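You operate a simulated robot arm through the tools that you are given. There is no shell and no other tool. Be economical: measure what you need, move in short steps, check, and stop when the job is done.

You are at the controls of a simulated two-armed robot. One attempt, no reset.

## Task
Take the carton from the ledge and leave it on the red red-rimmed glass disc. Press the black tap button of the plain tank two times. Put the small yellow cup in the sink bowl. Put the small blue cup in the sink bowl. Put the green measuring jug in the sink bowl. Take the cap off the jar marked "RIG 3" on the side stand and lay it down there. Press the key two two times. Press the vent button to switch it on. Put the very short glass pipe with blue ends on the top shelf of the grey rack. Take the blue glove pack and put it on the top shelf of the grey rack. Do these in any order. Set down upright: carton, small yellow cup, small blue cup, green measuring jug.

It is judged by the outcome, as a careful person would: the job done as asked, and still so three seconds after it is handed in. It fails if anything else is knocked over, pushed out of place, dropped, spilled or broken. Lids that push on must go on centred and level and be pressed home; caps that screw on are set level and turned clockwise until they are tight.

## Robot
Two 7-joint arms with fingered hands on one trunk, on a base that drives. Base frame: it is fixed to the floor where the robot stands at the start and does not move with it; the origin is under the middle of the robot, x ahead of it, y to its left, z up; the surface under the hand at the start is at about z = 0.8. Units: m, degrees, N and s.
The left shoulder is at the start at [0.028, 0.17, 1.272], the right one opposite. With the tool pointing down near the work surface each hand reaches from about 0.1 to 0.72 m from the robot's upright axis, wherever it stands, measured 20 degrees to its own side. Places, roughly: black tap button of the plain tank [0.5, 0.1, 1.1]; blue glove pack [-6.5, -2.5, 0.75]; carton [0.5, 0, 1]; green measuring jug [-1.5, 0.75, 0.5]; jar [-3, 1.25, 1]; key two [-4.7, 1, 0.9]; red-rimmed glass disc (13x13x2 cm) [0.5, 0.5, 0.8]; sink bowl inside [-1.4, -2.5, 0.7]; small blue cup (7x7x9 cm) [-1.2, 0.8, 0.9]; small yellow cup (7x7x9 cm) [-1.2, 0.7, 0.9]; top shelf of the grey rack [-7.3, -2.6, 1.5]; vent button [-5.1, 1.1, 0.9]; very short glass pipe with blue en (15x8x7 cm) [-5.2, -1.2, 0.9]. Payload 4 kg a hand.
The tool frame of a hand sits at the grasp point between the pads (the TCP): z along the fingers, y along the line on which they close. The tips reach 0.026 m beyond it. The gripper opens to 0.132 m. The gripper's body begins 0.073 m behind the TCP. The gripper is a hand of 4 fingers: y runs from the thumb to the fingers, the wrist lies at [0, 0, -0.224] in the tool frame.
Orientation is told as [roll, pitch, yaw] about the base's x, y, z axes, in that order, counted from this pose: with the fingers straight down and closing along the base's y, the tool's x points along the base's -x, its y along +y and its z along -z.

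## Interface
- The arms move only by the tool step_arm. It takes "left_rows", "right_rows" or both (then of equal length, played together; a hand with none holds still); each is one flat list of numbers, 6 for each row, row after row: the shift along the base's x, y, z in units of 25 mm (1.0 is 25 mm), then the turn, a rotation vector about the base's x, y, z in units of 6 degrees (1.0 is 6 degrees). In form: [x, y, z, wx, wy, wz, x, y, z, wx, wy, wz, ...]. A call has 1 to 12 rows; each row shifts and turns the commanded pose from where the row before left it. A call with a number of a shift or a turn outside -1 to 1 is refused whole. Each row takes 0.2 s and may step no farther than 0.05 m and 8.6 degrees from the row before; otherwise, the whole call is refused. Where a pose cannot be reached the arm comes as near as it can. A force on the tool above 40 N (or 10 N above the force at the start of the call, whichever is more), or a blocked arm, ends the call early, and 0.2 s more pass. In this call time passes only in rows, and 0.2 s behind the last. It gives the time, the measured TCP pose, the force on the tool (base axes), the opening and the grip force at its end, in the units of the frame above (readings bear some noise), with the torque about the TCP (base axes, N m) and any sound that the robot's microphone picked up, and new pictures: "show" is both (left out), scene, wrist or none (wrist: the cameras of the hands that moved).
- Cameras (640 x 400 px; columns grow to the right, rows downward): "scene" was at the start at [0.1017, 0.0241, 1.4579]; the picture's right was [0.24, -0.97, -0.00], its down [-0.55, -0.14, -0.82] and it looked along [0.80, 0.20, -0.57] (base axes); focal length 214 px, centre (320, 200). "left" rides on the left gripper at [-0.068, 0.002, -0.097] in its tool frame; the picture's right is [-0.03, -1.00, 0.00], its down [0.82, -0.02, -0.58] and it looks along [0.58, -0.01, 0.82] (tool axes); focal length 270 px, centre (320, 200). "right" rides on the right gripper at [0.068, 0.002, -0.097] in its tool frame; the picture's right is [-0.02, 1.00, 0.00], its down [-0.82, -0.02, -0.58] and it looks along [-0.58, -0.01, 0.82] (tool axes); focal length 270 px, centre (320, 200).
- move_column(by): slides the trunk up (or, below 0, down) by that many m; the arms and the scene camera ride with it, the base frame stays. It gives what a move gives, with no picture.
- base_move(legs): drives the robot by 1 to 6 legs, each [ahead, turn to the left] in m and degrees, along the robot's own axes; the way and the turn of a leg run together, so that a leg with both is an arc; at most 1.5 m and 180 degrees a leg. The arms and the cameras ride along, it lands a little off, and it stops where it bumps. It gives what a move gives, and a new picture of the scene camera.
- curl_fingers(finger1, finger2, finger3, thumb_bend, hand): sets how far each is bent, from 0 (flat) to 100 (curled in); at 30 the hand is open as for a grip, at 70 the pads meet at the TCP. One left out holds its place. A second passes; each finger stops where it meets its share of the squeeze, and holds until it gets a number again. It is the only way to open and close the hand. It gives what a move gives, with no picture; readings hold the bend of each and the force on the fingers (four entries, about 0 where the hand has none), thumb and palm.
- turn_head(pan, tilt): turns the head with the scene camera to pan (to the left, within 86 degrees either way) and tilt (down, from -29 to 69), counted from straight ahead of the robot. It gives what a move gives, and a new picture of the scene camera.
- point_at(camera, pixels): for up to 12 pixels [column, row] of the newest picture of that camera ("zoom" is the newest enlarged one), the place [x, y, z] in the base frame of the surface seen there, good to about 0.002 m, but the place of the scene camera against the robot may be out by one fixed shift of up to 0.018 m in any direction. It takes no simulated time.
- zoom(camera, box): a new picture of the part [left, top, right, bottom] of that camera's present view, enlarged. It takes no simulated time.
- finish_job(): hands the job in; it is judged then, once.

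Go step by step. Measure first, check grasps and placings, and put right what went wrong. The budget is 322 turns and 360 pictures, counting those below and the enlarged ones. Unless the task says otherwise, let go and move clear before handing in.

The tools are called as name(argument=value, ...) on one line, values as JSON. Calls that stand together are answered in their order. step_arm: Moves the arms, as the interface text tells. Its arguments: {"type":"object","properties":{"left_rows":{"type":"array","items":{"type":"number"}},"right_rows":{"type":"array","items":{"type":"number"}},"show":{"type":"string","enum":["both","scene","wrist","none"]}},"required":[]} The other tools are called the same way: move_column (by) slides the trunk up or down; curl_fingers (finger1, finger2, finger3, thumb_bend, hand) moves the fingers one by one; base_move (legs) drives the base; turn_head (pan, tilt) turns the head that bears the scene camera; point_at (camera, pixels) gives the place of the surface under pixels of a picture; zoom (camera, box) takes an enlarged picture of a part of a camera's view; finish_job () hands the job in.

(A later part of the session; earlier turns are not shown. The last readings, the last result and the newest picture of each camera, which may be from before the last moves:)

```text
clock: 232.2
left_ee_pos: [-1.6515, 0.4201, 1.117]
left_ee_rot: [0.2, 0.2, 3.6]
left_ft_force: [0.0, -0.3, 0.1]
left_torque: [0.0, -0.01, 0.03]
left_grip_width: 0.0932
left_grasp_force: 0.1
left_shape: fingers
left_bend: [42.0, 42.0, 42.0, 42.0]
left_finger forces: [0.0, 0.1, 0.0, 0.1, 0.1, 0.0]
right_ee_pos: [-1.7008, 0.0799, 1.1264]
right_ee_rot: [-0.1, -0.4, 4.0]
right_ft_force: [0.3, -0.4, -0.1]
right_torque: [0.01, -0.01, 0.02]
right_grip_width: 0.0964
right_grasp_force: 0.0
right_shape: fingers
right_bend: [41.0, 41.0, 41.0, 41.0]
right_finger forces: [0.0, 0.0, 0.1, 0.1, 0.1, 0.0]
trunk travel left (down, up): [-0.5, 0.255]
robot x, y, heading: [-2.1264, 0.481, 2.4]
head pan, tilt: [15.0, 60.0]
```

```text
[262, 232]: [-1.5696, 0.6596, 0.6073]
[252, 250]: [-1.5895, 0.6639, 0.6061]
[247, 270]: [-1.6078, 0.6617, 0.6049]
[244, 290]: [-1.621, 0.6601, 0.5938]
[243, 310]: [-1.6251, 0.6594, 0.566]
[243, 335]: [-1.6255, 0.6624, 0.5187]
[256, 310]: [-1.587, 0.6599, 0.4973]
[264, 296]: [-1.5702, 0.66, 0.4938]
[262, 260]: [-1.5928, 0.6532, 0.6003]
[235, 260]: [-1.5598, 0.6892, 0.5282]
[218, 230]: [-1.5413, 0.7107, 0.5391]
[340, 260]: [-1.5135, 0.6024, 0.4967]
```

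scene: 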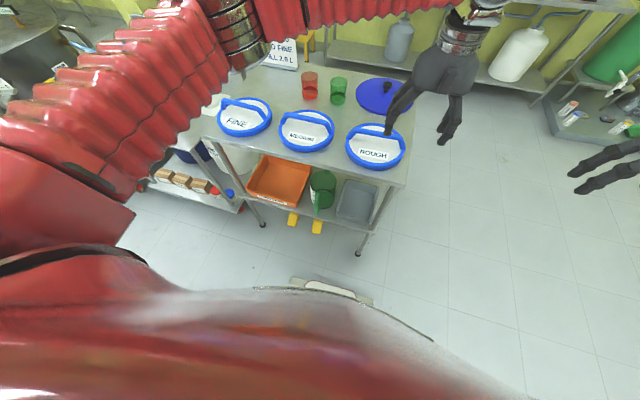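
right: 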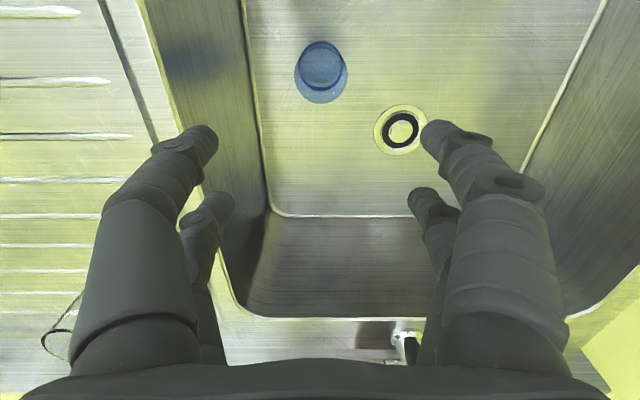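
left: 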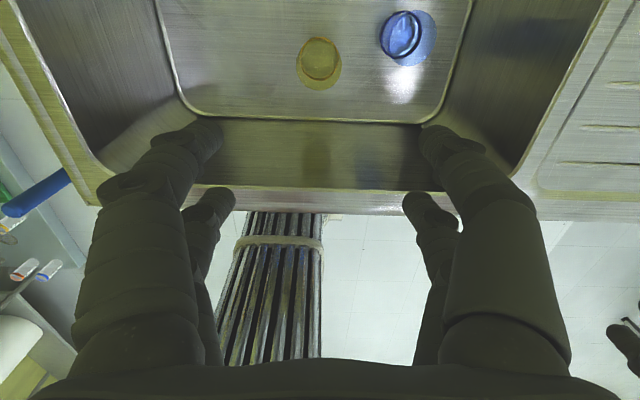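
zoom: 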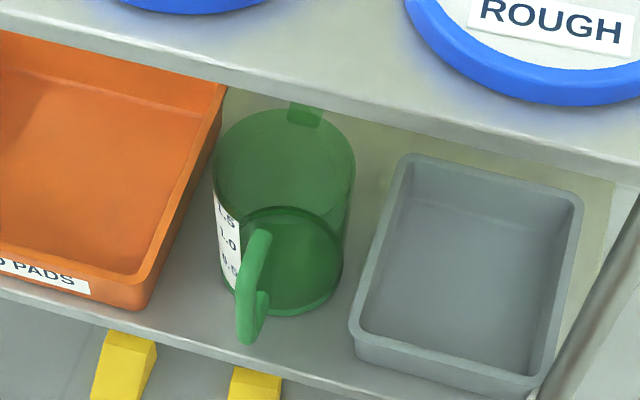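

The handle's vertical bar is near (-1.617,0.663), z 0.49–0.59. I'll back the base up a bit, then pre-shape and pitch the left hand about 50° down, keeping clear of the table, before lowering the trunk.

base_move(legs=[[-0.15, -2.4]])

step_arm(left_rows=[0.2, 0.9, 0, 0, 0, 0, 0.2, 0.9, 0, 0, 0, 0, 0, 0.9, 0, 0, 0, 0, 0, 0.9, 0, 0, -1, 0, 0, 0.9, 0, 0, -1, 0, 0, 0.9, 0, 0, -1, 0, 0, 0.9, 0, 0, -1, 0, 0, 0.9, 0, 0, -1, 0, 0, 0.9, 0, 0, -1, 0, 0, 0.9, 0, 0, -0.6, 0], show="none")

curl_fingers(hand="left", finger1=50, finger2=50, finger3=50, thumb_bend=50)

```text
clock: 233.6
left_ee_pos: [-1.8064, 0.395, 1.1182]
left_ee_rot: [0.2, 0.0, 1.1]
left_ft_force: [-0.1, 0.6, 0.6]
left_torque: [0.01, -0.04, -0.01]
left_grip_width: 0.093
left_grasp_force: 0.1
left_shape: fingers
left_bend: [42.0, 42.0, 42.0, 42.0]
left_finger forces: [0.0, 0.0, 0.1, 0.1, 0.1, 0.1]
right_ee_pos: [-1.8716, 0.0579, 1.1273]
right_ee_rot: [-0.1, -0.6, 1.4]
right_ft_force: [-0.1, 0.0, 0.8]
right_torque: [0.01, -0.02, 0.0]
right_grip_width: 0.0966
right_grasp_force: 0.0
right_shape: fingers
right_bend: [41.0, 41.0, 41.0, 41.0]
right_finger forces: [0.1, 0.0, 0.0, 0.0, 0.0, 0.0]
trunk travel left (down, up): [-0.5, 0.255]
robot x, y, heading: [-2.2789, 0.4786, -0.0]
head pan, tilt: [15.0, 60.0]
```

scene: 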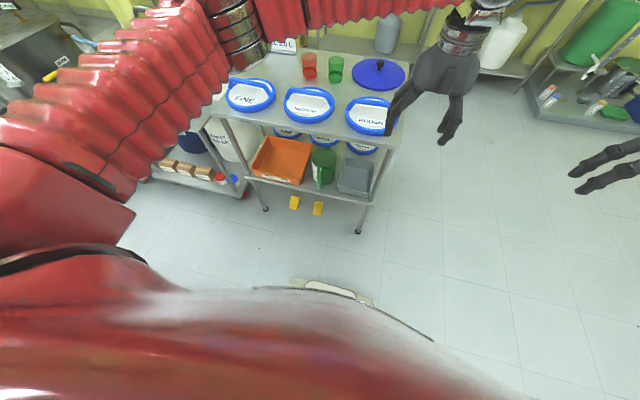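

```text
clock: 235.8
left_ee_pos: [-1.7942, 0.6189, 1.1181]
left_ee_rot: [-0.7, -39.5, 1.3]
left_ft_force: [-0.1, -0.3, 0.5]
left_torque: [0.02, -0.02, -0.03]
left_grip_width: 0.0932
left_grasp_force: 0.1
left_shape: fingers
left_bend: [42.0, 42.0, 42.0, 42.0]
left_finger forces: [0.0, 0.0, 0.0, 0.0, 0.1, 0.0]
right_ee_pos: [-1.8698, 0.0596, 1.1281]
right_ee_rot: [0.0, -0.4, 1.4]
right_ft_force: [-0.4, 0.9, -0.4]
right_torque: [0.0, -0.03, 0.03]
right_grip_width: 0.0966
right_grasp_force: 0.0
right_shape: fingers
right_bend: [41.0, 41.0, 41.0, 41.0]
right_finger forces: [0.1, 0.0, 0.1, 0.1, 0.1, 0.0]
trunk travel left (down, up): [-0.5, 0.255]
robot x, y, heading: [-2.2806, 0.4786, -0.2]
head pan, tilt: [15.0, 60.0]
```

```text
clock: 236.8
left_ee_pos: [-1.7948, 0.6194, 1.1171]
left_ee_rot: [-0.8, -39.4, 1.5]
left_ft_force: [1.0, -0.6, -0.2]
left_torque: [0.04, -0.01, -0.03]
left_grip_width: 0.0666
left_grasp_force: 0.0
left_shape: fingers
left_bend: [50.0, 50.0, 50.0, 50.0]
left_finger forces: [0.0, 0.1, 0.0, 0.1, 0.1, 0.0]
right_ee_pos: [-1.8697, 0.058, 1.1275]
right_ee_rot: [0.0, -0.4, 1.4]
right_ft_force: [0.2, -0.2, 0.1]
right_torque: [0.01, 0.0, 0.03]
right_grip_width: 0.0962
right_grasp_force: 0.0
right_shape: fingers
right_bend: [41.0, 41.0, 41.0, 41.0]
right_finger forces: [0.0, 0.0, 0.0, 0.1, 0.1, 0.0]
trunk travel left (down, up): [-0.5, 0.255]
robot x, y, heading: [-2.2816, 0.4859, -0.2]
head pan, tilt: [15.0, 60.0]
```

The left hand is pitched. Lowering the trunk.

move_column(by=-0.36)

turn_head(pan=15, tilt=35)

zoom(camera="left", box=[0, 0, 640, 400])

```text
clock: 240.3
left_ee_pos: [-1.7885, 0.62, 0.7259]
left_ee_rot: [-0.5, -35.1, 1.3]
left_ft_force: [0.4, 0.9, -0.3]
left_torque: [0.0, 0.01, 0.02]
left_grip_width: 0.0666
left_grasp_force: 0.0
left_shape: fingers
left_bend: [50.0, 50.0, 50.0, 50.0]
left_finger forces: [0.1, 0.0, 0.0, 0.0, 0.0, 0.0]
right_ee_pos: [-1.8696, 0.058, 0.767]
right_ee_rot: [-0.1, -0.4, 1.4]
right_ft_force: [0.1, -0.4, 0.3]
right_torque: [0.0, 0.01, 0.04]
right_grip_width: 0.0963
right_grasp_force: 0.0
right_shape: fingers
right_bend: [41.0, 41.0, 41.0, 41.0]
right_finger forces: [0.1, 0.0, 0.0, 0.1, 0.0, 0.1]
trunk travel left (down, up): [-0.14, 0.615]
robot x, y, heading: [-2.2773, 0.4763, -0.2]
head pan, tilt: [15.0, 60.0]
```

```text
clock: 241.2
left_ee_pos: [-1.7889, 0.6192, 0.7271]
left_ee_rot: [-0.6, -35.1, 1.3]
left_ft_force: [0.0, -0.3, 1.2]
left_torque: [-0.02, -0.02, -0.02]
left_grip_width: 0.0666
left_grasp_force: 0.0
left_shape: fingers
left_bend: [50.0, 50.0, 50.0, 50.0]
left_finger forces: [0.0, 0.1, 0.0, 0.0, 0.0, 0.0]
right_ee_pos: [-1.8709, 0.0577, 0.7664]
right_ee_rot: [0.0, -0.4, 1.4]
right_ft_force: [0.0, 0.3, -0.4]
right_torque: [-0.01, 0.01, -0.01]
right_grip_width: 0.0966
right_grasp_force: 0.0
right_shape: fingers
right_bend: [41.0, 41.0, 41.0, 41.0]
right_finger forces: [0.0, 0.0, 0.1, 0.1, 0.0, 0.0]
trunk travel left (down, up): [-0.14, 0.615]
robot x, y, heading: [-2.2794, 0.4795, 0.1]
head pan, tilt: [15.0, 35.0]
```

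scene: 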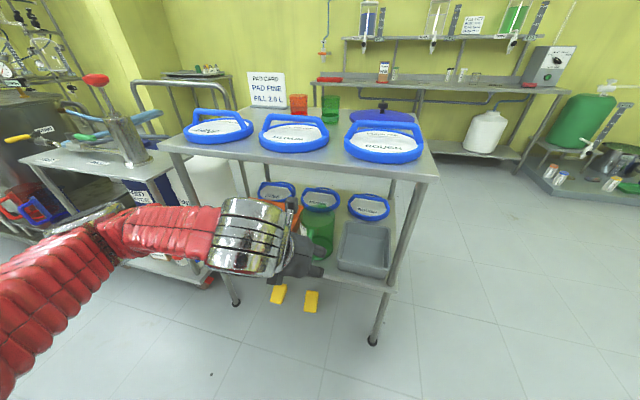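

```text
1.00 times, centred on (320, 200) of left (not enlarged: the box is as wide or as high as the picture)
```

zoom: 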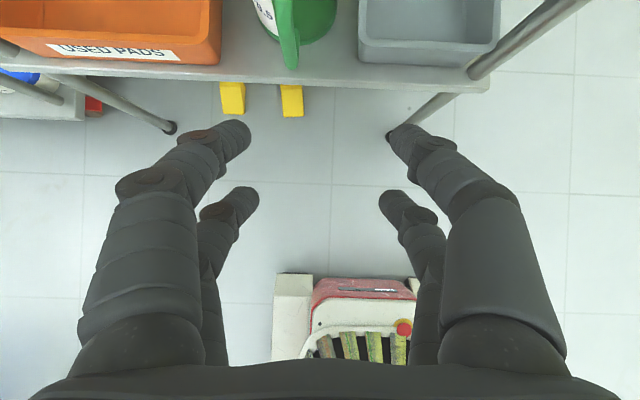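

The handle shows at (289,50) in the left view; measuring it precisely.

point_at(camera="left", pixels=[[289, 62], [288, 45], [284, 20], [296, 50], [282, 50], [270, 15], [330, 20], [300, 75]])

```text
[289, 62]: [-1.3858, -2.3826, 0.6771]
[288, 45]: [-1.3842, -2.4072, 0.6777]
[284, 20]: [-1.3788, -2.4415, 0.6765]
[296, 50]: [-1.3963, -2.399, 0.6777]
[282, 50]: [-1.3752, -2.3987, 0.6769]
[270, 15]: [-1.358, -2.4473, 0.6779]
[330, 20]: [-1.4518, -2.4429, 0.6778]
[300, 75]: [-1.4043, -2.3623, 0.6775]
```

point_at(camera="zoom", pixels=[[289, 65], [288, 45], [284, 20], [297, 50], [281, 50], [335, 15], [300, 75], [210, 30], [365, 30]])

```text
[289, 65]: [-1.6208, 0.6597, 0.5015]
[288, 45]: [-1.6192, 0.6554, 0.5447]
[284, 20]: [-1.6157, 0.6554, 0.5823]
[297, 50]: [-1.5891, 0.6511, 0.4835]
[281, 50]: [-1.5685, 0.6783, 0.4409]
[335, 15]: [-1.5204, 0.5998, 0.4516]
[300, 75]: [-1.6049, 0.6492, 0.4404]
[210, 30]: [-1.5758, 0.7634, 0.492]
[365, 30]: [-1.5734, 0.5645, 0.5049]
```

The bar is at x -1.612, y 0.657, z 0.50–0.59. I'll approach along the finger direction and check part-way.

step_arm(left_rows=[0.85, 0.3, -0.85, 0, -0.3, 0, 0.85, 0.3, -0.85, 0, -0.3, 0, 0.85, 0.3, -0.85, 0, -0.3, 0, 0.85, 0.3, -0.85, 0, -0.3, 0, 0.85, 0.28, -0.85, 0, 0, 0])

```text
clock: 242.4
left_ee_pos: [-1.6819, 0.6553, 0.6206]
left_ee_rot: [-0.6, -42.3, 1.3]
left_ft_force: [-0.2, 0.5, -0.5]
left_torque: [0.0, -0.03, 0.0]
left_grip_width: 0.0666
left_grasp_force: 0.1
left_shape: fingers
left_bend: [50.0, 50.0, 50.0, 50.0]
left_finger forces: [0.1, 0.0, 0.0, 0.1, 0.1, 0.1]
right_ee_pos: [-1.8703, 0.0582, 0.7677]
right_ee_rot: [0.1, -0.3, 1.5]
right_ft_force: [0.1, 0.4, -0.2]
right_torque: [0.0, 0.02, -0.02]
right_grip_width: 0.0965
right_grasp_force: 0.0
right_shape: fingers
right_bend: [41.0, 41.0, 41.0, 41.0]
right_finger forces: [0.1, 0.0, 0.1, 0.1, 0.0, 0.1]
trunk travel left (down, up): [-0.14, 0.615]
robot x, y, heading: [-2.2781, 0.4775, -0.2]
head pan, tilt: [15.0, 35.0]
```

scene: 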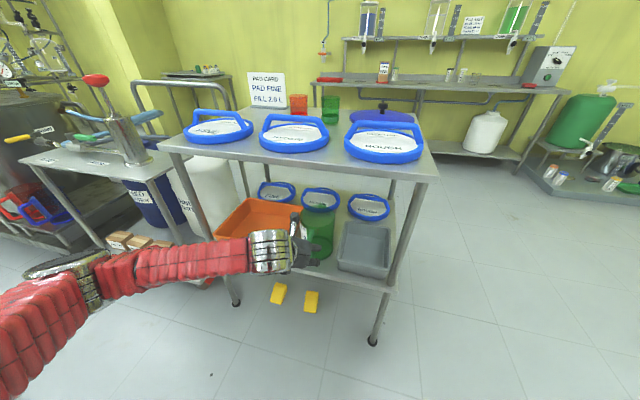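
left: 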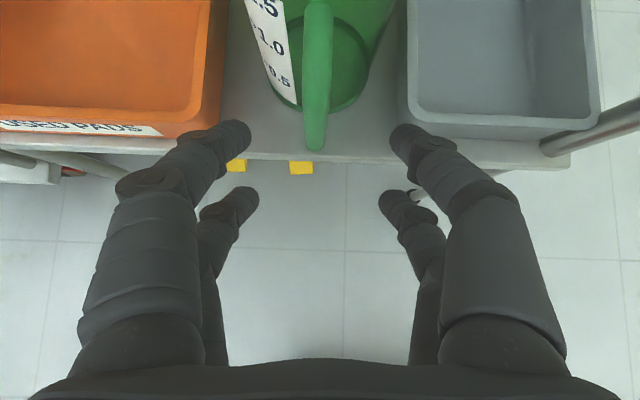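

Centred on the handle (317,90). Moving in the last 7 cm.

step_arm(left_rows=[0.93, 0.02, -0.93, 0, 0, 0, 0.93, 0.02, -0.93, 0, 0, 0, 0.93, 0, -0.93, 0, 0, 0])

```text
clock: 243.2
left_ee_pos: [-1.6137, 0.6565, 0.551]
left_ee_rot: [-0.7, -42.3, 1.4]
left_ft_force: [0.3, -0.4, -0.7]
left_torque: [-0.02, 0.03, 0.02]
left_grip_width: 0.0662
left_grasp_force: 0.1
left_shape: fingers
left_bend: [50.0, 50.0, 50.0, 50.0]
left_finger forces: [0.0, 0.1, 0.0, 0.0, 0.0, 0.0]
right_ee_pos: [-1.87, 0.059, 0.7662]
right_ee_rot: [0.0, -0.3, 1.4]
right_ft_force: [0.4, 1.2, -0.4]
right_torque: [0.01, -0.02, 0.01]
right_grip_width: 0.0965
right_grasp_force: 0.0
right_shape: fingers
right_bend: [41.0, 41.0, 41.0, 41.0]
right_finger forces: [0.0, 0.1, 0.1, 0.1, 0.0, 0.0]
trunk travel left (down, up): [-0.14, 0.615]
robot x, y, heading: [-2.277, 0.4803, -0.5]
head pan, tilt: [15.0, 35.0]
```

scene: 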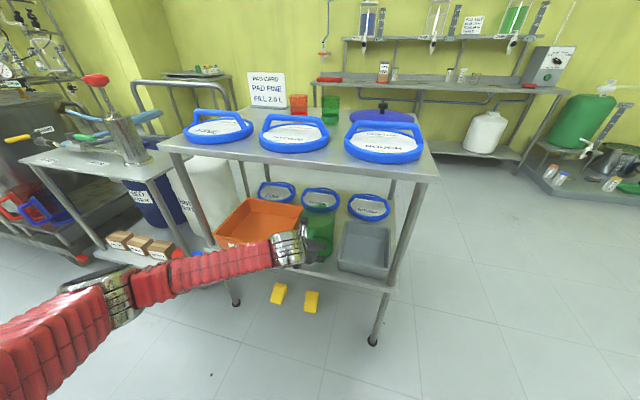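
left: 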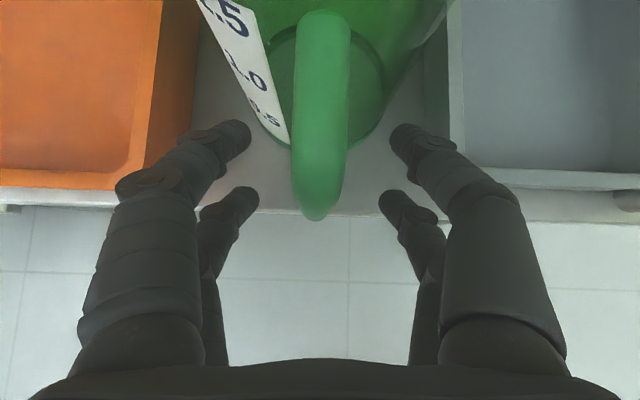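

The handle lies between both finger pairs. I'll go 8 mm further in and close firmly.

step_arm(left_rows=[0.35, 0, 0, 0, 0, 0], show="none")

curl_fingers(hand="left", finger1=78, finger2=78, finger3=78, thumb_bend=78)

step_arm(left_rows=[0, 0, 0.4, 0, 0, 0, 0, 0, 0.4, 0, 0, 0])

```text
clock: 243.6
left_ee_pos: [-1.6055, 0.6575, 0.5509]
left_ee_rot: [-0.8, -42.3, 1.4]
left_ft_force: [0.2, 0.3, 0.2]
left_torque: [-0.03, -0.04, 0.02]
left_grip_width: 0.0664
left_grasp_force: 0.0
left_shape: fingers
left_bend: [50.0, 50.0, 50.0, 50.0]
left_finger forces: [0.1, 0.0, 0.1, 0.0, 0.0, 0.1]
right_ee_pos: [-1.8704, 0.0581, 0.7672]
right_ee_rot: [0.0, -0.4, 1.5]
right_ft_force: [-0.2, -0.3, 0.1]
right_torque: [-0.04, 0.02, 0.0]
right_grip_width: 0.0965
right_grasp_force: 0.2
right_shape: fingers
right_bend: [41.0, 41.0, 41.0, 41.0]
right_finger forces: [0.1, 0.0, 0.0, 0.0, 0.0, 0.1]
trunk travel left (down, up): [-0.14, 0.615]
robot x, y, heading: [-2.2753, 0.4763, 0.1]
head pan, tilt: [15.0, 35.0]
```

```text
clock: 244.6
left_ee_pos: [-1.6045, 0.6565, 0.5515]
left_ee_rot: [-0.8, -42.3, 1.4]
left_ft_force: [0.2, -0.5, -0.9]
left_torque: [0.02, 0.0, 0.0]
left_grip_width: 0.0001
left_grasp_force: 5.6
left_shape: fingers
left_bend: [74.0, 69.0, 70.0, 74.0]
left_finger forces: [0.0, 5.8, 5.7, 0.0, 0.0, 0.1]
right_ee_pos: [-1.8701, 0.0581, 0.7662]
right_ee_rot: [0.0, -0.4, 1.4]
right_ft_force: [-0.2, 0.1, 0.0]
right_torque: [0.0, 0.0, -0.01]
right_grip_width: 0.0966
right_grasp_force: 0.1
right_shape: fingers
right_bend: [41.0, 41.0, 41.0, 41.0]
right_finger forces: [0.1, 0.0, 0.0, 0.1, 0.1, 0.0]
trunk travel left (down, up): [-0.14, 0.615]
robot x, y, heading: [-2.2802, 0.4771, -0.1]
head pan, tilt: [15.0, 35.0]
```

```text
clock: 245.2
left_ee_pos: [-1.604, 0.6568, 0.5702]
left_ee_rot: [-0.8, -42.3, 1.5]
left_ft_force: [0.5, -0.2, -1.2]
left_torque: [-0.01, -0.03, -0.02]
left_grip_width: 0.0003
left_grasp_force: 5.7
left_shape: fingers
left_bend: [74.0, 69.0, 70.0, 74.0]
left_finger forces: [0.0, 5.5, 5.7, 0.0, 0.1, 0.0]
right_ee_pos: [-1.8708, 0.0574, 0.7669]
right_ee_rot: [0.0, -0.5, 1.5]
right_ft_force: [-0.2, 0.3, 0.3]
right_torque: [-0.05, 0.0, -0.02]
right_grip_width: 0.0965
right_grasp_force: 0.0
right_shape: fingers
right_bend: [41.0, 41.0, 41.0, 41.0]
right_finger forces: [0.1, 0.0, 0.0, 0.0, 0.1, 0.0]
trunk travel left (down, up): [-0.14, 0.615]
robot x, y, heading: [-2.2831, 0.4781, -0.2]
head pan, tilt: [15.0, 35.0]
```

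scene: 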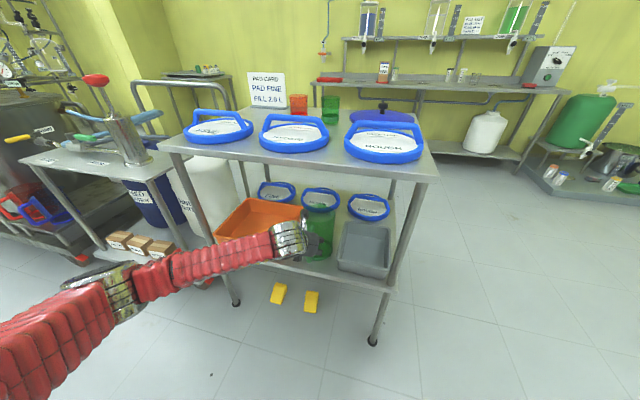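
left: 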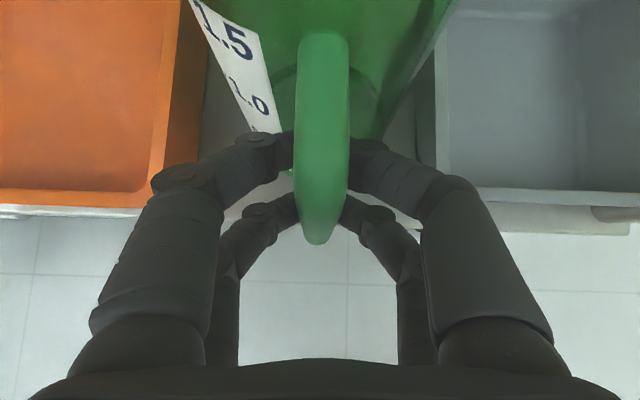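

The grip reads zero width, so the fingers seem to have closed past the bar. I'll look closer before moving.

zoom(camera="scene", box=[270, 200, 360, 280])

zoom(camera="left", box=[200, 80, 440, 270])

point_at(camera="zoom", pixels=[[315, 380], [325, 300], [325, 150], [330, 60], [255, 150], [400, 170], [275, 330], [385, 330]])

```text
5.00 times, centred on (315, 240) of scene
```

zoom: 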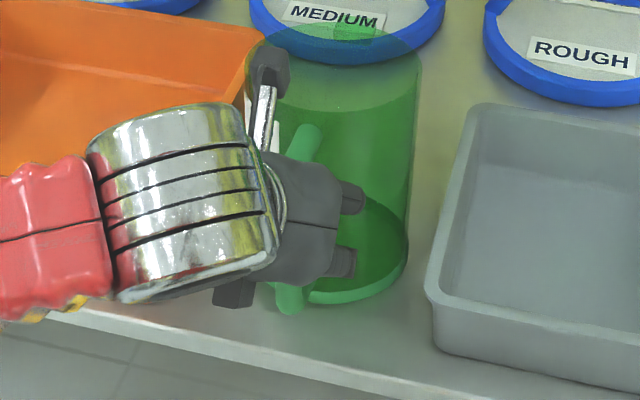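

```text
2.11 times, centred on (320, 175) of left
```

zoom: 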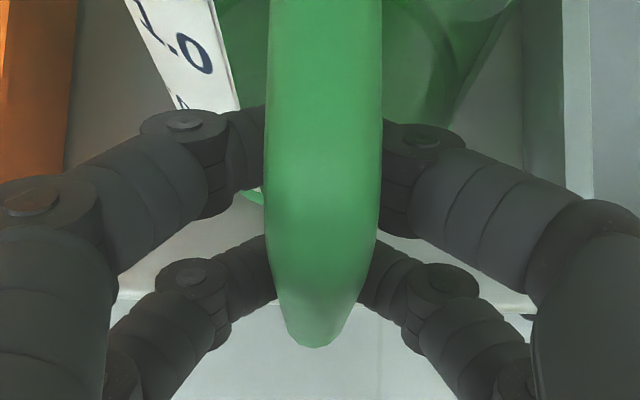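

```text
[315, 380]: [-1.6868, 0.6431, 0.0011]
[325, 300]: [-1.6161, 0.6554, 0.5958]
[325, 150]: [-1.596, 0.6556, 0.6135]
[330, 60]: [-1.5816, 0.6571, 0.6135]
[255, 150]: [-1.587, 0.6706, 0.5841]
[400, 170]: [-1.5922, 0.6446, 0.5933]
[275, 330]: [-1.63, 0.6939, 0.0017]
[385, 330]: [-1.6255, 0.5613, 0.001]
```

The handle top now reads z 0.6135, against 0.593 before: the jug has in fact risen with the hand and is level. I'll lift a little more and check.

step_arm(left_rows=[-0.2, 0, 0.4, 0, 0, 0, -0.3, 0, 0.4, 0, 0, 0])

zoom(camera="scene", box=[260, 190, 370, 280])

```text
clock: 245.8
left_ee_pos: [-1.6152, 0.6555, 0.5915]
left_ee_rot: [-0.7, -42.3, 1.4]
left_ft_force: [0.6, 0.2, -0.6]
left_torque: [0.01, 0.04, 0.03]
left_grip_width: 0.0
left_grasp_force: 0.0
left_shape: fingers
left_bend: [74.0, 71.0, 72.0, 74.0]
left_finger forces: [0.1, 0.1, 0.0, 0.0, 0.0, 0.1]
right_ee_pos: [-1.8695, 0.0579, 0.7669]
right_ee_rot: [0.0, -0.3, 1.3]
right_ft_force: [-0.2, -1.1, 0.2]
right_torque: [-0.03, -0.01, 0.02]
right_grip_width: 0.0964
right_grasp_force: 0.1
right_shape: fingers
right_bend: [41.0, 41.0, 41.0, 41.0]
right_finger forces: [0.0, 0.0, 0.1, 0.0, 0.1, 0.0]
trunk travel left (down, up): [-0.14, 0.615]
robot x, y, heading: [-2.2802, 0.4786, -0.3]
head pan, tilt: [15.0, 35.0]
```

scene: 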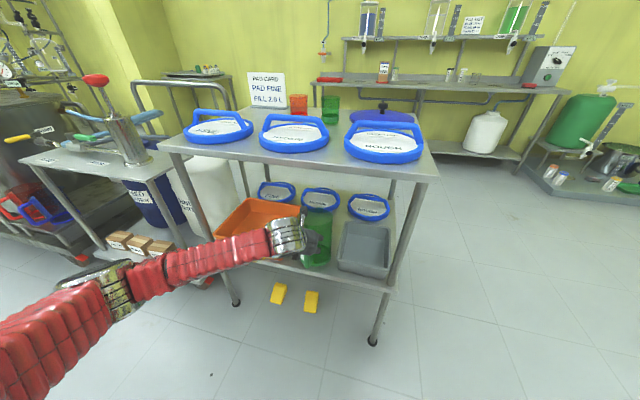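
left: 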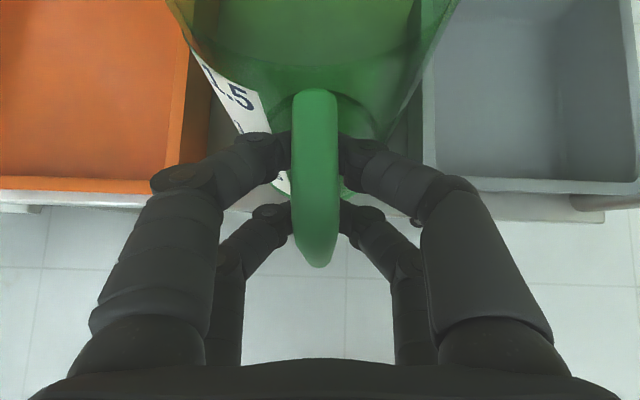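

```text
4.44 times, centred on (315, 235) of scene
```

zoom: 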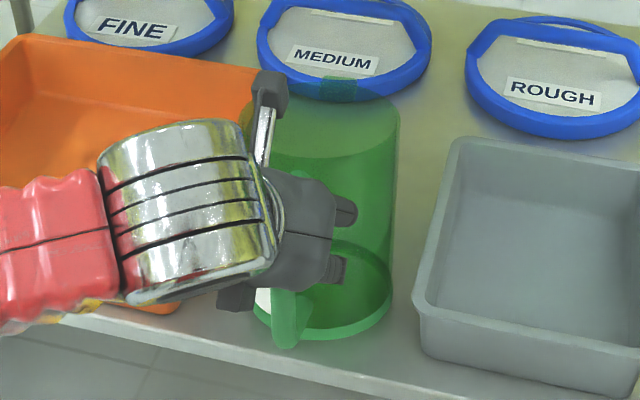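

point_at(camera="left", pixels=[[315, 110], [315, 150], [315, 200], [315, 240], [315, 258], [280, 150], [350, 150]])

```text
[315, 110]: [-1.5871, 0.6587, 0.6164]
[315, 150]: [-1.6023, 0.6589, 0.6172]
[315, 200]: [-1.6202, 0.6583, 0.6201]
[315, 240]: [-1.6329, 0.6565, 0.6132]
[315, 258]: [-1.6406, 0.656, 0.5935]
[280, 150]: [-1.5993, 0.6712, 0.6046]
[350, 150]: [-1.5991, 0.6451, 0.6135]
```

The fingers closed inside the handle loop and are tipping the jug slightly. I'll lower it back to rest, open, and back out for a better grip on the handle's top bar.

step_arm(left_rows=[0.3, 0, -0.4, 0, 0, 0, 0.2, 0, -0.4, 0, 0, 0, 0, 0, -0.4, 0, 0, 0, 0, 0, -0.4, 0, 0, 0])

point_at(camera="left", pixels=[[315, 40], [315, 100], [315, 150], [315, 200], [310, 80]])

```text
clock: 246.8
left_ee_pos: [-1.6036, 0.6572, 0.5509]
left_ee_rot: [-0.8, -42.4, 1.4]
left_ft_force: [0.0, -0.9, 2.4]
left_torque: [0.01, -0.06, -0.05]
left_grip_width: 0.0001
left_grasp_force: 0.0
left_shape: fingers
left_bend: [75.0, 71.0, 72.0, 75.0]
left_finger forces: [0.1, 0.0, 0.1, 0.0, 0.0, 0.1]
right_ee_pos: [-1.8713, 0.0588, 0.7675]
right_ee_rot: [0.0, -0.4, 1.5]
right_ft_force: [-0.1, 0.6, 1.0]
right_torque: [-0.01, -0.02, 0.04]
right_grip_width: 0.0964
right_grasp_force: 0.1
right_shape: fingers
right_bend: [41.0, 41.0, 41.0, 41.0]
right_finger forces: [0.1, 0.1, 0.1, 0.0, 0.0, 0.0]
trunk travel left (down, up): [-0.14, 0.615]
robot x, y, heading: [-2.279, 0.4831, -0.1]
head pan, tilt: [15.0, 35.0]
```

scene: 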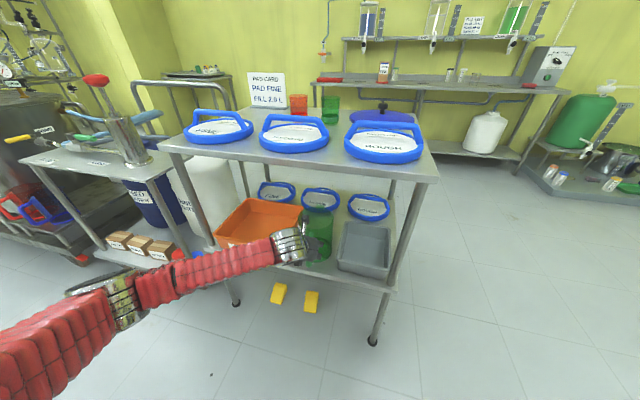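
left: 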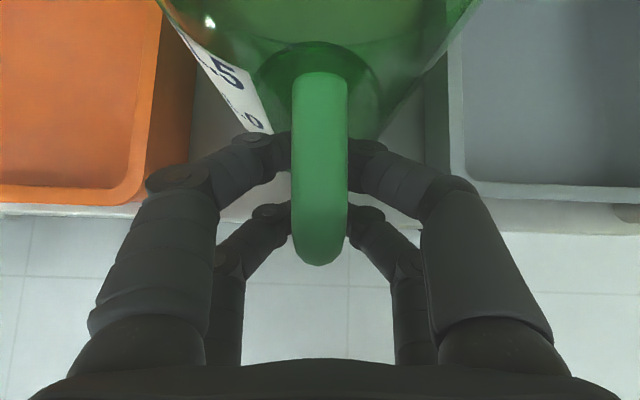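

```text
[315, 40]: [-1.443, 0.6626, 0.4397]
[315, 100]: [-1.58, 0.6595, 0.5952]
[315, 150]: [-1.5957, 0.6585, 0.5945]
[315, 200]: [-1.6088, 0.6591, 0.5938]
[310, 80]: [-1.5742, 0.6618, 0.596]
```

The jug is resting flat again (handle top z 0.595). I'll open, back out and come down steeper onto the top bar.

curl_fingers(hand="left", finger1=50, finger2=50, finger3=50, thumb_bend=50)

step_arm(left_rows=[-0.9, 0, 0.9, 0, 0, 0, -0.9, 0, 0.9, 0, 0, 0, -0.3, 0, 0.9, 0, 1, 0, 0, 0.1, 0.9, 0, 1, 0, 0, 0, 0.4, 0, 0, 0])

```text
clock: 247.8
left_ee_pos: [-1.6036, 0.6569, 0.5512]
left_ee_rot: [-0.7, -42.3, 1.4]
left_ft_force: [0.2, 0.5, 0.8]
left_torque: [0.0, 0.03, 0.02]
left_grip_width: 0.0652
left_grasp_force: 0.0
left_shape: fingers
left_bend: [50.0, 50.0, 50.0, 50.0]
left_finger forces: [0.1, 0.0, 0.0, 0.0, 0.0, 0.1]
right_ee_pos: [-1.8704, 0.0585, 0.7675]
right_ee_rot: [0.0, -0.3, 1.4]
right_ft_force: [0.1, -0.4, 0.4]
right_torque: [0.0, 0.02, -0.03]
right_grip_width: 0.0963
right_grasp_force: 0.0
right_shape: fingers
right_bend: [41.0, 41.0, 41.0, 41.0]
right_finger forces: [0.1, 0.0, 0.0, 0.1, 0.0, 0.0]
trunk travel left (down, up): [-0.14, 0.615]
robot x, y, heading: [-2.2812, 0.4796, -0.2]
head pan, tilt: [15.0, 35.0]
```

```text
clock: 249.0
left_ee_pos: [-1.6569, 0.6585, 0.6514]
left_ee_rot: [-0.5, -30.2, 1.2]
left_ft_force: [-0.1, 0.1, 0.2]
left_torque: [0.0, 0.01, 0.05]
left_grip_width: 0.0653
left_grasp_force: 0.1
left_shape: fingers
left_bend: [50.0, 50.0, 50.0, 50.0]
left_finger forces: [0.0, 0.0, 0.0, 0.1, 0.0, 0.1]
right_ee_pos: [-1.8697, 0.0595, 0.7673]
right_ee_rot: [0.1, -0.3, 1.4]
right_ft_force: [0.8, 0.9, 0.1]
right_torque: [-0.04, 0.03, 0.02]
right_grip_width: 0.0965
right_grasp_force: 0.1
right_shape: fingers
right_bend: [41.0, 41.0, 41.0, 41.0]
right_finger forces: [0.0, 0.2, 0.1, 0.1, 0.1, 0.1]
trunk travel left (down, up): [-0.14, 0.615]
robot x, y, heading: [-2.2799, 0.4816, -0.3]
head pan, tilt: [15.0, 35.0]
```

scene: 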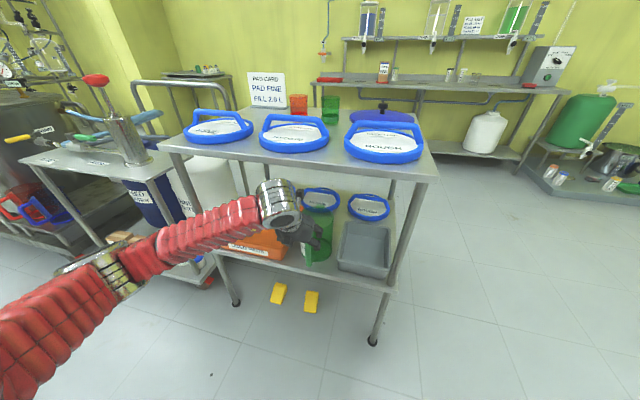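
left: 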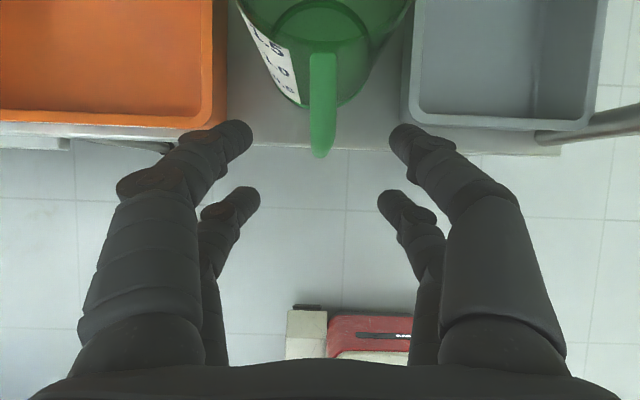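

Now down and forward onto the top bar.

step_arm(left_rows=[0.7, 0, -0.88, 0, 0, 0, 0.7, 0, -0.88, 0, 0, 0, 0.7, 0, -0.88, 0, 0, 0])

zoom(camera="scene", box=[260, 180, 370, 280])

point_at(camera="left", pixels=[[318, 90], [318, 130], [318, 160], [318, 190], [318, 210]])

```text
clock: 249.8
left_ee_pos: [-1.604, 0.6608, 0.5856]
left_ee_rot: [-0.5, -30.4, 1.2]
left_ft_force: [0.5, 0.0, -0.1]
left_torque: [0.02, 0.02, -0.01]
left_grip_width: 0.0654
left_grasp_force: 0.0
left_shape: fingers
left_bend: [50.0, 50.0, 50.0, 50.0]
left_finger forces: [0.0, 0.1, 0.1, 0.1, 0.0, 0.0]
right_ee_pos: [-1.8691, 0.0578, 0.7671]
right_ee_rot: [0.0, -0.3, 1.4]
right_ft_force: [-0.3, 0.4, -0.2]
right_torque: [0.02, -0.02, 0.0]
right_grip_width: 0.0965
right_grasp_force: 0.1
right_shape: fingers
right_bend: [41.0, 41.0, 41.0, 41.0]
right_finger forces: [0.0, 0.0, 0.1, 0.1, 0.0, 0.0]
trunk travel left (down, up): [-0.14, 0.615]
robot x, y, heading: [-2.2799, 0.4781, -0.2]
head pan, tilt: [15.0, 35.0]
```

scene: 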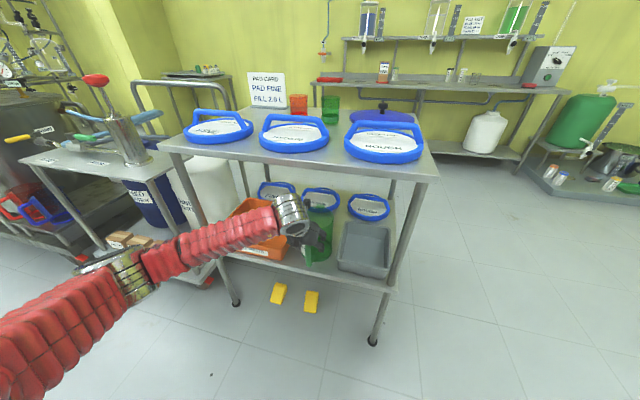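
left: 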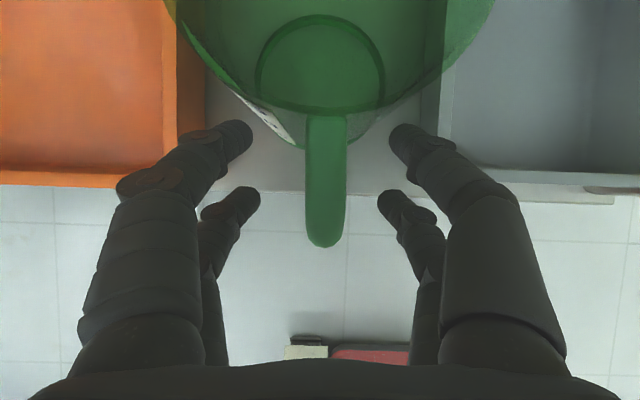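

```text
4.00 times, centred on (315, 230) of scene
```

zoom: 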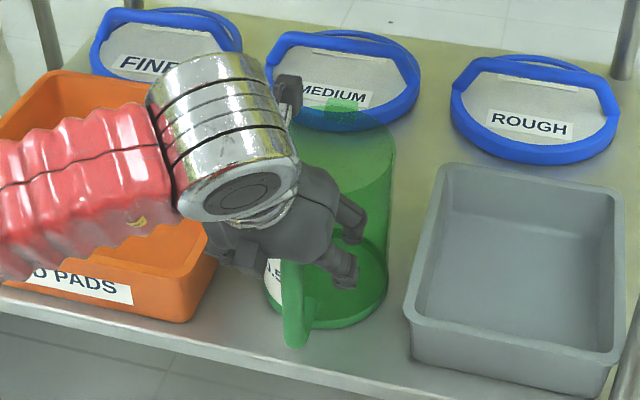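

```text
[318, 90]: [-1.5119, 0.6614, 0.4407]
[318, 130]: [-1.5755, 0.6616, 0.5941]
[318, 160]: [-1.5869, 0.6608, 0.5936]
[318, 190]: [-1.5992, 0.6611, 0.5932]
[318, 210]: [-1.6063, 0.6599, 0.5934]
```

Both finger pairs straddle the top bar (rows 135 and 205). I'll lower 5 mm and close.

step_arm(left_rows=[0, 0, -0.2, 0, 0, 0], show="none")

curl_fingers(hand="left", finger1=75, finger2=75, finger3=75, thumb_bend=75)

zoom(camera="left", box=[160, 60, 480, 260])

```text
clock: 250.2
left_ee_pos: [-1.6039, 0.6612, 0.5809]
left_ee_rot: [-0.4, -30.2, 1.1]
left_ft_force: [0.6, 0.1, -0.3]
left_torque: [0.01, 0.01, 0.0]
left_grip_width: 0.0652
left_grasp_force: 0.1
left_shape: fingers
left_bend: [50.0, 50.0, 50.0, 50.0]
left_finger forces: [0.1, 0.0, 0.0, 0.1, 0.0, 0.0]
right_ee_pos: [-1.871, 0.0587, 0.7662]
right_ee_rot: [0.0, -0.4, 1.4]
right_ft_force: [0.0, -0.1, -0.7]
right_torque: [0.03, -0.01, 0.02]
right_grip_width: 0.0964
right_grasp_force: 0.0
right_shape: fingers
right_bend: [41.0, 41.0, 41.0, 41.0]
right_finger forces: [0.0, 0.0, 0.0, 0.0, 0.0, 0.0]
trunk travel left (down, up): [-0.14, 0.615]
robot x, y, heading: [-2.2766, 0.4782, -0.2]
head pan, tilt: [15.0, 35.0]
```

```text
clock: 251.2
left_ee_pos: [-1.6036, 0.6595, 0.5812]
left_ee_rot: [-0.4, -30.3, 1.2]
left_ft_force: [0.6, 0.0, -0.1]
left_torque: [0.1, 0.01, 0.0]
left_grip_width: 0.0008
left_grasp_force: 14.2
left_shape: fingers
left_bend: [73.0, 72.0, 72.0, 72.0]
left_finger forces: [8.4, 7.0, 6.0, 0.1, 6.6, 0.0]
right_ee_pos: [-1.8698, 0.0589, 0.7686]
right_ee_rot: [0.0, -0.4, 1.4]
right_ft_force: [0.4, -0.7, 0.5]
right_torque: [0.02, 0.04, 0.0]
right_grip_width: 0.0965
right_grasp_force: 0.0
right_shape: fingers
right_bend: [41.0, 41.0, 41.0, 41.0]
right_finger forces: [0.0, 0.0, 0.0, 0.1, 0.0, 0.0]
trunk travel left (down, up): [-0.14, 0.615]
robot x, y, heading: [-2.2783, 0.4794, 0.0]
head pan, tilt: [15.0, 35.0]
```

```text
2.00 times, centred on (320, 160) of left
```

zoom: 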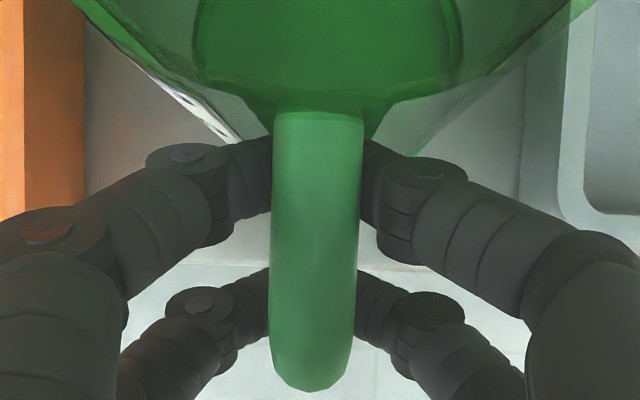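

Width reads about 0, so the pads met below the bar rather than on its sides. I'll open, raise 12 mm and close again.

curl_fingers(hand="left", finger1=52, finger2=52, finger3=52, thumb_bend=52)

step_arm(left_rows=[0, 0, 0.5, 0, 0, 0], show="none")

curl_fingers(hand="left", finger1=72, finger2=72, finger3=72, thumb_bend=72)

```text
clock: 252.2
left_ee_pos: [-1.6047, 0.6591, 0.5801]
left_ee_rot: [-0.4, -30.3, 1.2]
left_ft_force: [0.9, 0.2, -0.4]
left_torque: [0.02, 0.0, 0.0]
left_grip_width: 0.0585
left_grasp_force: 0.0
left_shape: fingers
left_bend: [52.0, 52.0, 52.0, 52.0]
left_finger forces: [0.1, 0.1, 0.0, 0.0, 0.1, 0.0]
right_ee_pos: [-1.8694, 0.0585, 0.7668]
right_ee_rot: [0.1, -0.4, 1.4]
right_ft_force: [0.6, -0.4, -0.7]
right_torque: [0.01, -0.02, 0.01]
right_grip_width: 0.0965
right_grasp_force: 0.0
right_shape: fingers
right_bend: [41.0, 41.0, 41.0, 41.0]
right_finger forces: [0.0, 0.0, 0.0, 0.1, 0.0, 0.0]
trunk travel left (down, up): [-0.14, 0.615]
robot x, y, heading: [-2.2799, 0.4818, -0.3]
head pan, tilt: [15.0, 35.0]
```

```text
clock: 252.6
left_ee_pos: [-1.6049, 0.6603, 0.593]
left_ee_rot: [-0.4, -30.2, 1.1]
left_ft_force: [-0.3, -0.1, 0.7]
left_torque: [0.02, -0.02, -0.01]
left_grip_width: 0.0584
left_grasp_force: 0.1
left_shape: fingers
left_bend: [52.0, 52.0, 52.0, 52.0]
left_finger forces: [0.0, 0.0, 0.1, 0.0, 0.0, 0.0]
right_ee_pos: [-1.8704, 0.0591, 0.7681]
right_ee_rot: [0.0, -0.5, 1.4]
right_ft_force: [0.3, -0.5, 0.9]
right_torque: [0.02, 0.03, 0.03]
right_grip_width: 0.0966
right_grasp_force: 0.1
right_shape: fingers
right_bend: [41.0, 41.0, 41.0, 41.0]
right_finger forces: [0.0, 0.0, 0.1, 0.0, 0.0, 0.0]
trunk travel left (down, up): [-0.14, 0.615]
robot x, y, heading: [-2.2783, 0.4815, -0.3]
head pan, tilt: [15.0, 35.0]
```

```text
clock: 253.6
left_ee_pos: [-1.6035, 0.6604, 0.5922]
left_ee_rot: [-0.4, -30.3, 1.1]
left_ft_force: [0.0, -0.2, -0.1]
left_torque: [0.02, -0.01, -0.02]
left_grip_width: 0.0138
left_grasp_force: 10.2
left_shape: fingers
left_bend: [68.0, 70.0, 71.0, 68.0]
left_finger forces: [6.9, 3.5, 2.7, 0.0, 7.9, 0.0]
right_ee_pos: [-1.8696, 0.0588, 0.7674]
right_ee_rot: [0.0, -0.4, 1.4]
right_ft_force: [-0.1, 0.4, 0.1]
right_torque: [0.01, -0.01, 0.0]
right_grip_width: 0.0964
right_grasp_force: 0.1
right_shape: fingers
right_bend: [41.0, 41.0, 41.0, 41.0]
right_finger forces: [0.1, 0.0, 0.0, 0.0, 0.0, 0.0]
trunk travel left (down, up): [-0.14, 0.615]
robot x, y, heading: [-2.2813, 0.4834, -0.5]
head pan, tilt: [15.0, 35.0]
```

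Now it clamps something 14 mm wide. I'll squeeze harder and test-lift 1 cm.

curl_fingers(hand="left", finger1=85, finger2=85, finger3=85, thumb_bend=85)

step_arm(left_rows=[0, 0, 0.6, 0, 0, 0])

point_at(camera="left", pixels=[[318, 100], [318, 120], [318, 150], [318, 180], [318, 210], [318, 230], [200, 30], [440, 30]])

```text
clock: 254.6
left_ee_pos: [-1.6027, 0.6592, 0.5933]
left_ee_rot: [-0.4, -30.2, 1.2]
left_ft_force: [1.1, 0.5, 1.6]
left_torque: [0.22, -0.07, 0.02]
left_grip_width: 0.0129
left_grasp_force: 28.3
left_shape: fingers
left_bend: [71.0, 70.0, 73.0, 74.0]
left_finger forces: [21.7, 9.1, 7.1, 0.0, 18.6, 0.0]
right_ee_pos: [-1.8705, 0.0572, 0.7664]
right_ee_rot: [0.1, -0.4, 1.4]
right_ft_force: [-0.8, -0.5, -0.8]
right_torque: [0.02, 0.03, 0.02]
right_grip_width: 0.0964
right_grasp_force: 0.1
right_shape: fingers
right_bend: [41.0, 41.0, 41.0, 41.0]
right_finger forces: [0.0, 0.1, 0.0, 0.0, 0.0, 0.1]
trunk travel left (down, up): [-0.14, 0.615]
robot x, y, heading: [-2.2782, 0.4814, -0.2]
head pan, tilt: [15.0, 35.0]
```

```text
clock: 255.0
left_ee_pos: [-1.6054, 0.6596, 0.6071]
left_ee_rot: [-0.4, -30.2, 1.2]
left_ft_force: [0.2, 1.0, -2.2]
left_torque: [0.01, 0.1, -0.01]
left_grip_width: 0.0125
left_grasp_force: 26.4
left_shape: fingers
left_bend: [70.0, 70.0, 73.0, 75.0]
left_finger forces: [18.1, 8.2, 7.8, 0.0, 17.9, 0.0]
right_ee_pos: [-1.8701, 0.0589, 0.7668]
right_ee_rot: [0.0, -0.4, 1.4]
right_ft_force: [0.2, -0.2, 0.3]
right_torque: [0.02, -0.01, 0.02]
right_grip_width: 0.0963
right_grasp_force: 0.0
right_shape: fingers
right_bend: [41.0, 41.0, 41.0, 41.0]
right_finger forces: [0.1, 0.1, 0.0, 0.1, 0.1, 0.0]
trunk travel left (down, up): [-0.14, 0.615]
robot x, y, heading: [-2.2781, 0.4815, -0.3]
head pan, tilt: [15.0, 35.0]
```

scene: 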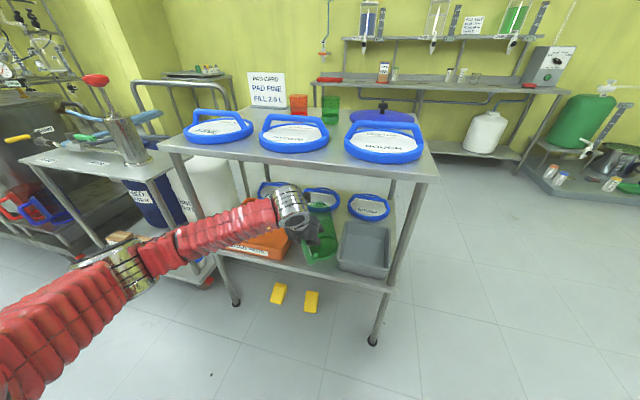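
left: 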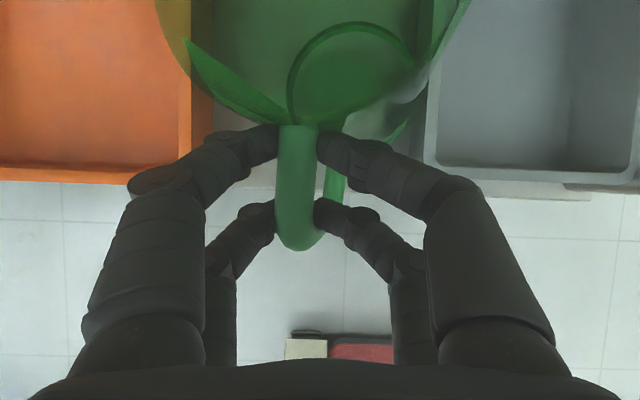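

```text
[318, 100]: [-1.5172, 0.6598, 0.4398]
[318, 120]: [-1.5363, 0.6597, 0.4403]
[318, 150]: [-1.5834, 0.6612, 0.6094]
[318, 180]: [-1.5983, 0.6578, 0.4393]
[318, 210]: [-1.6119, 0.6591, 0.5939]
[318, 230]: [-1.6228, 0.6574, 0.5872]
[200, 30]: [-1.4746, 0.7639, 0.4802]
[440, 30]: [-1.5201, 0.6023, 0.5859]
```

The hard squeeze rolled the jug in the grip. I'll set it back down, let go, and use a gentler, better-aligned grip.

step_arm(left_rows=[0, 0, -0.55, 0, 0, 0], show="wrist")

curl_fingers(hand="left", finger1=62, finger2=62, finger3=62, thumb_bend=62)

zoom(camera="left", box=[0, 0, 640, 400])

```text
clock: 255.4
left_ee_pos: [-1.6061, 0.6606, 0.5949]
left_ee_rot: [-0.4, -30.5, 1.2]
left_ft_force: [-1.2, -1.0, 4.7]
left_torque: [0.17, -0.12, 0.01]
left_grip_width: 0.0127
left_grasp_force: 26.8
left_shape: fingers
left_bend: [70.0, 70.0, 74.0, 76.0]
left_finger forces: [16.9, 9.1, 7.4, 0.0, 20.4, 0.1]
right_ee_pos: [-1.8713, 0.0583, 0.7682]
right_ee_rot: [-0.1, -0.4, 1.4]
right_ft_force: [0.2, -0.1, -0.2]
right_torque: [-0.02, -0.01, 0.0]
right_grip_width: 0.0965
right_grasp_force: 0.1
right_shape: fingers
right_bend: [41.0, 41.0, 41.0, 41.0]
right_finger forces: [0.0, 0.1, 0.0, 0.0, 0.0, 0.0]
trunk travel left (down, up): [-0.14, 0.615]
robot x, y, heading: [-2.279, 0.4824, -0.2]
head pan, tilt: [15.0, 35.0]
```

left: 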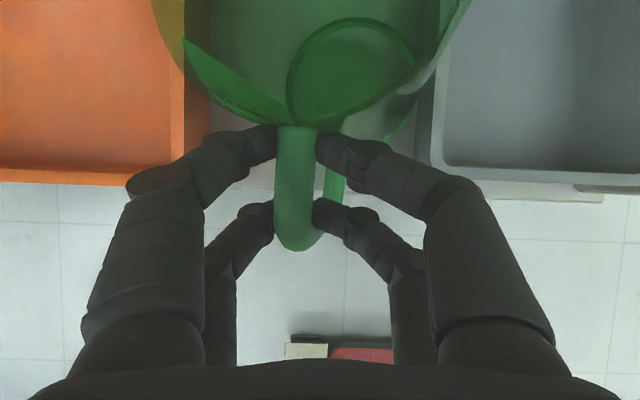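

```text
clock: 256.4
left_ee_pos: [-1.6061, 0.6599, 0.5939]
left_ee_rot: [-0.3, -30.4, 1.2]
left_ft_force: [0.1, -0.9, 0.6]
left_torque: [0.01, -0.01, -0.02]
left_grip_width: 0.0266
left_grasp_force: 0.1
left_shape: fingers
left_bend: [62.0, 62.0, 62.0, 62.0]
left_finger forces: [0.0, 0.0, 0.0, 0.0, 0.2, 0.0]
right_ee_pos: [-1.8704, 0.0583, 0.768]
right_ee_rot: [-0.1, -0.4, 1.4]
right_ft_force: [0.0, -0.4, -0.5]
right_torque: [0.01, 0.0, 0.01]
right_grip_width: 0.0963
right_grasp_force: 0.1
right_shape: fingers
right_bend: [41.0, 41.0, 41.0, 41.0]
right_finger forces: [0.1, 0.1, 0.0, 0.0, 0.0, 0.0]
trunk travel left (down, up): [-0.14, 0.615]
robot x, y, heading: [-2.2774, 0.4809, -0.4]
head pan, tilt: [15.0, 35.0]
```

```text
1.00 times, centred on (320, 200) of left (not enlarged: the box is as wide or as high as the picture)
```

zoom: 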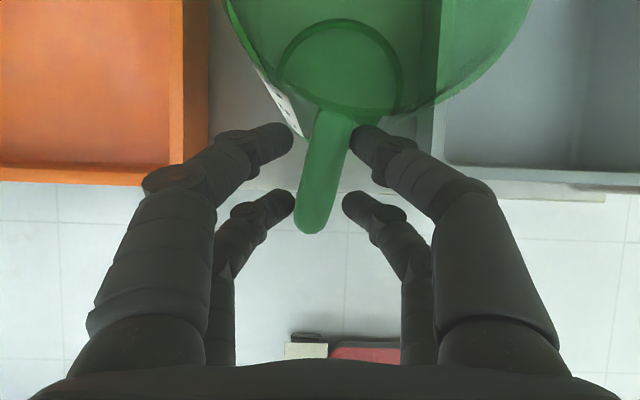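

The jug stands upright again with its handle turned a little. Re-measuring the bar.

point_at(camera="zoom", pixels=[[331, 120], [326, 150], [320, 180], [313, 210], [309, 226], [310, 150], [342, 155], [298, 205], [327, 210], [340, 30]])

```text
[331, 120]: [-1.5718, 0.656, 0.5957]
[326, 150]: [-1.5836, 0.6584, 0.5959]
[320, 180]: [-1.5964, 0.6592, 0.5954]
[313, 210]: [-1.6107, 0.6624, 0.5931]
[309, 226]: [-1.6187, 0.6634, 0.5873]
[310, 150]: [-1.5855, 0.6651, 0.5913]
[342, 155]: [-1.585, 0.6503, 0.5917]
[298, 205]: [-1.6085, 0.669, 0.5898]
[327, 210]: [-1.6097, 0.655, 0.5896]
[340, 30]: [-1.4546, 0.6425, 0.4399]
```

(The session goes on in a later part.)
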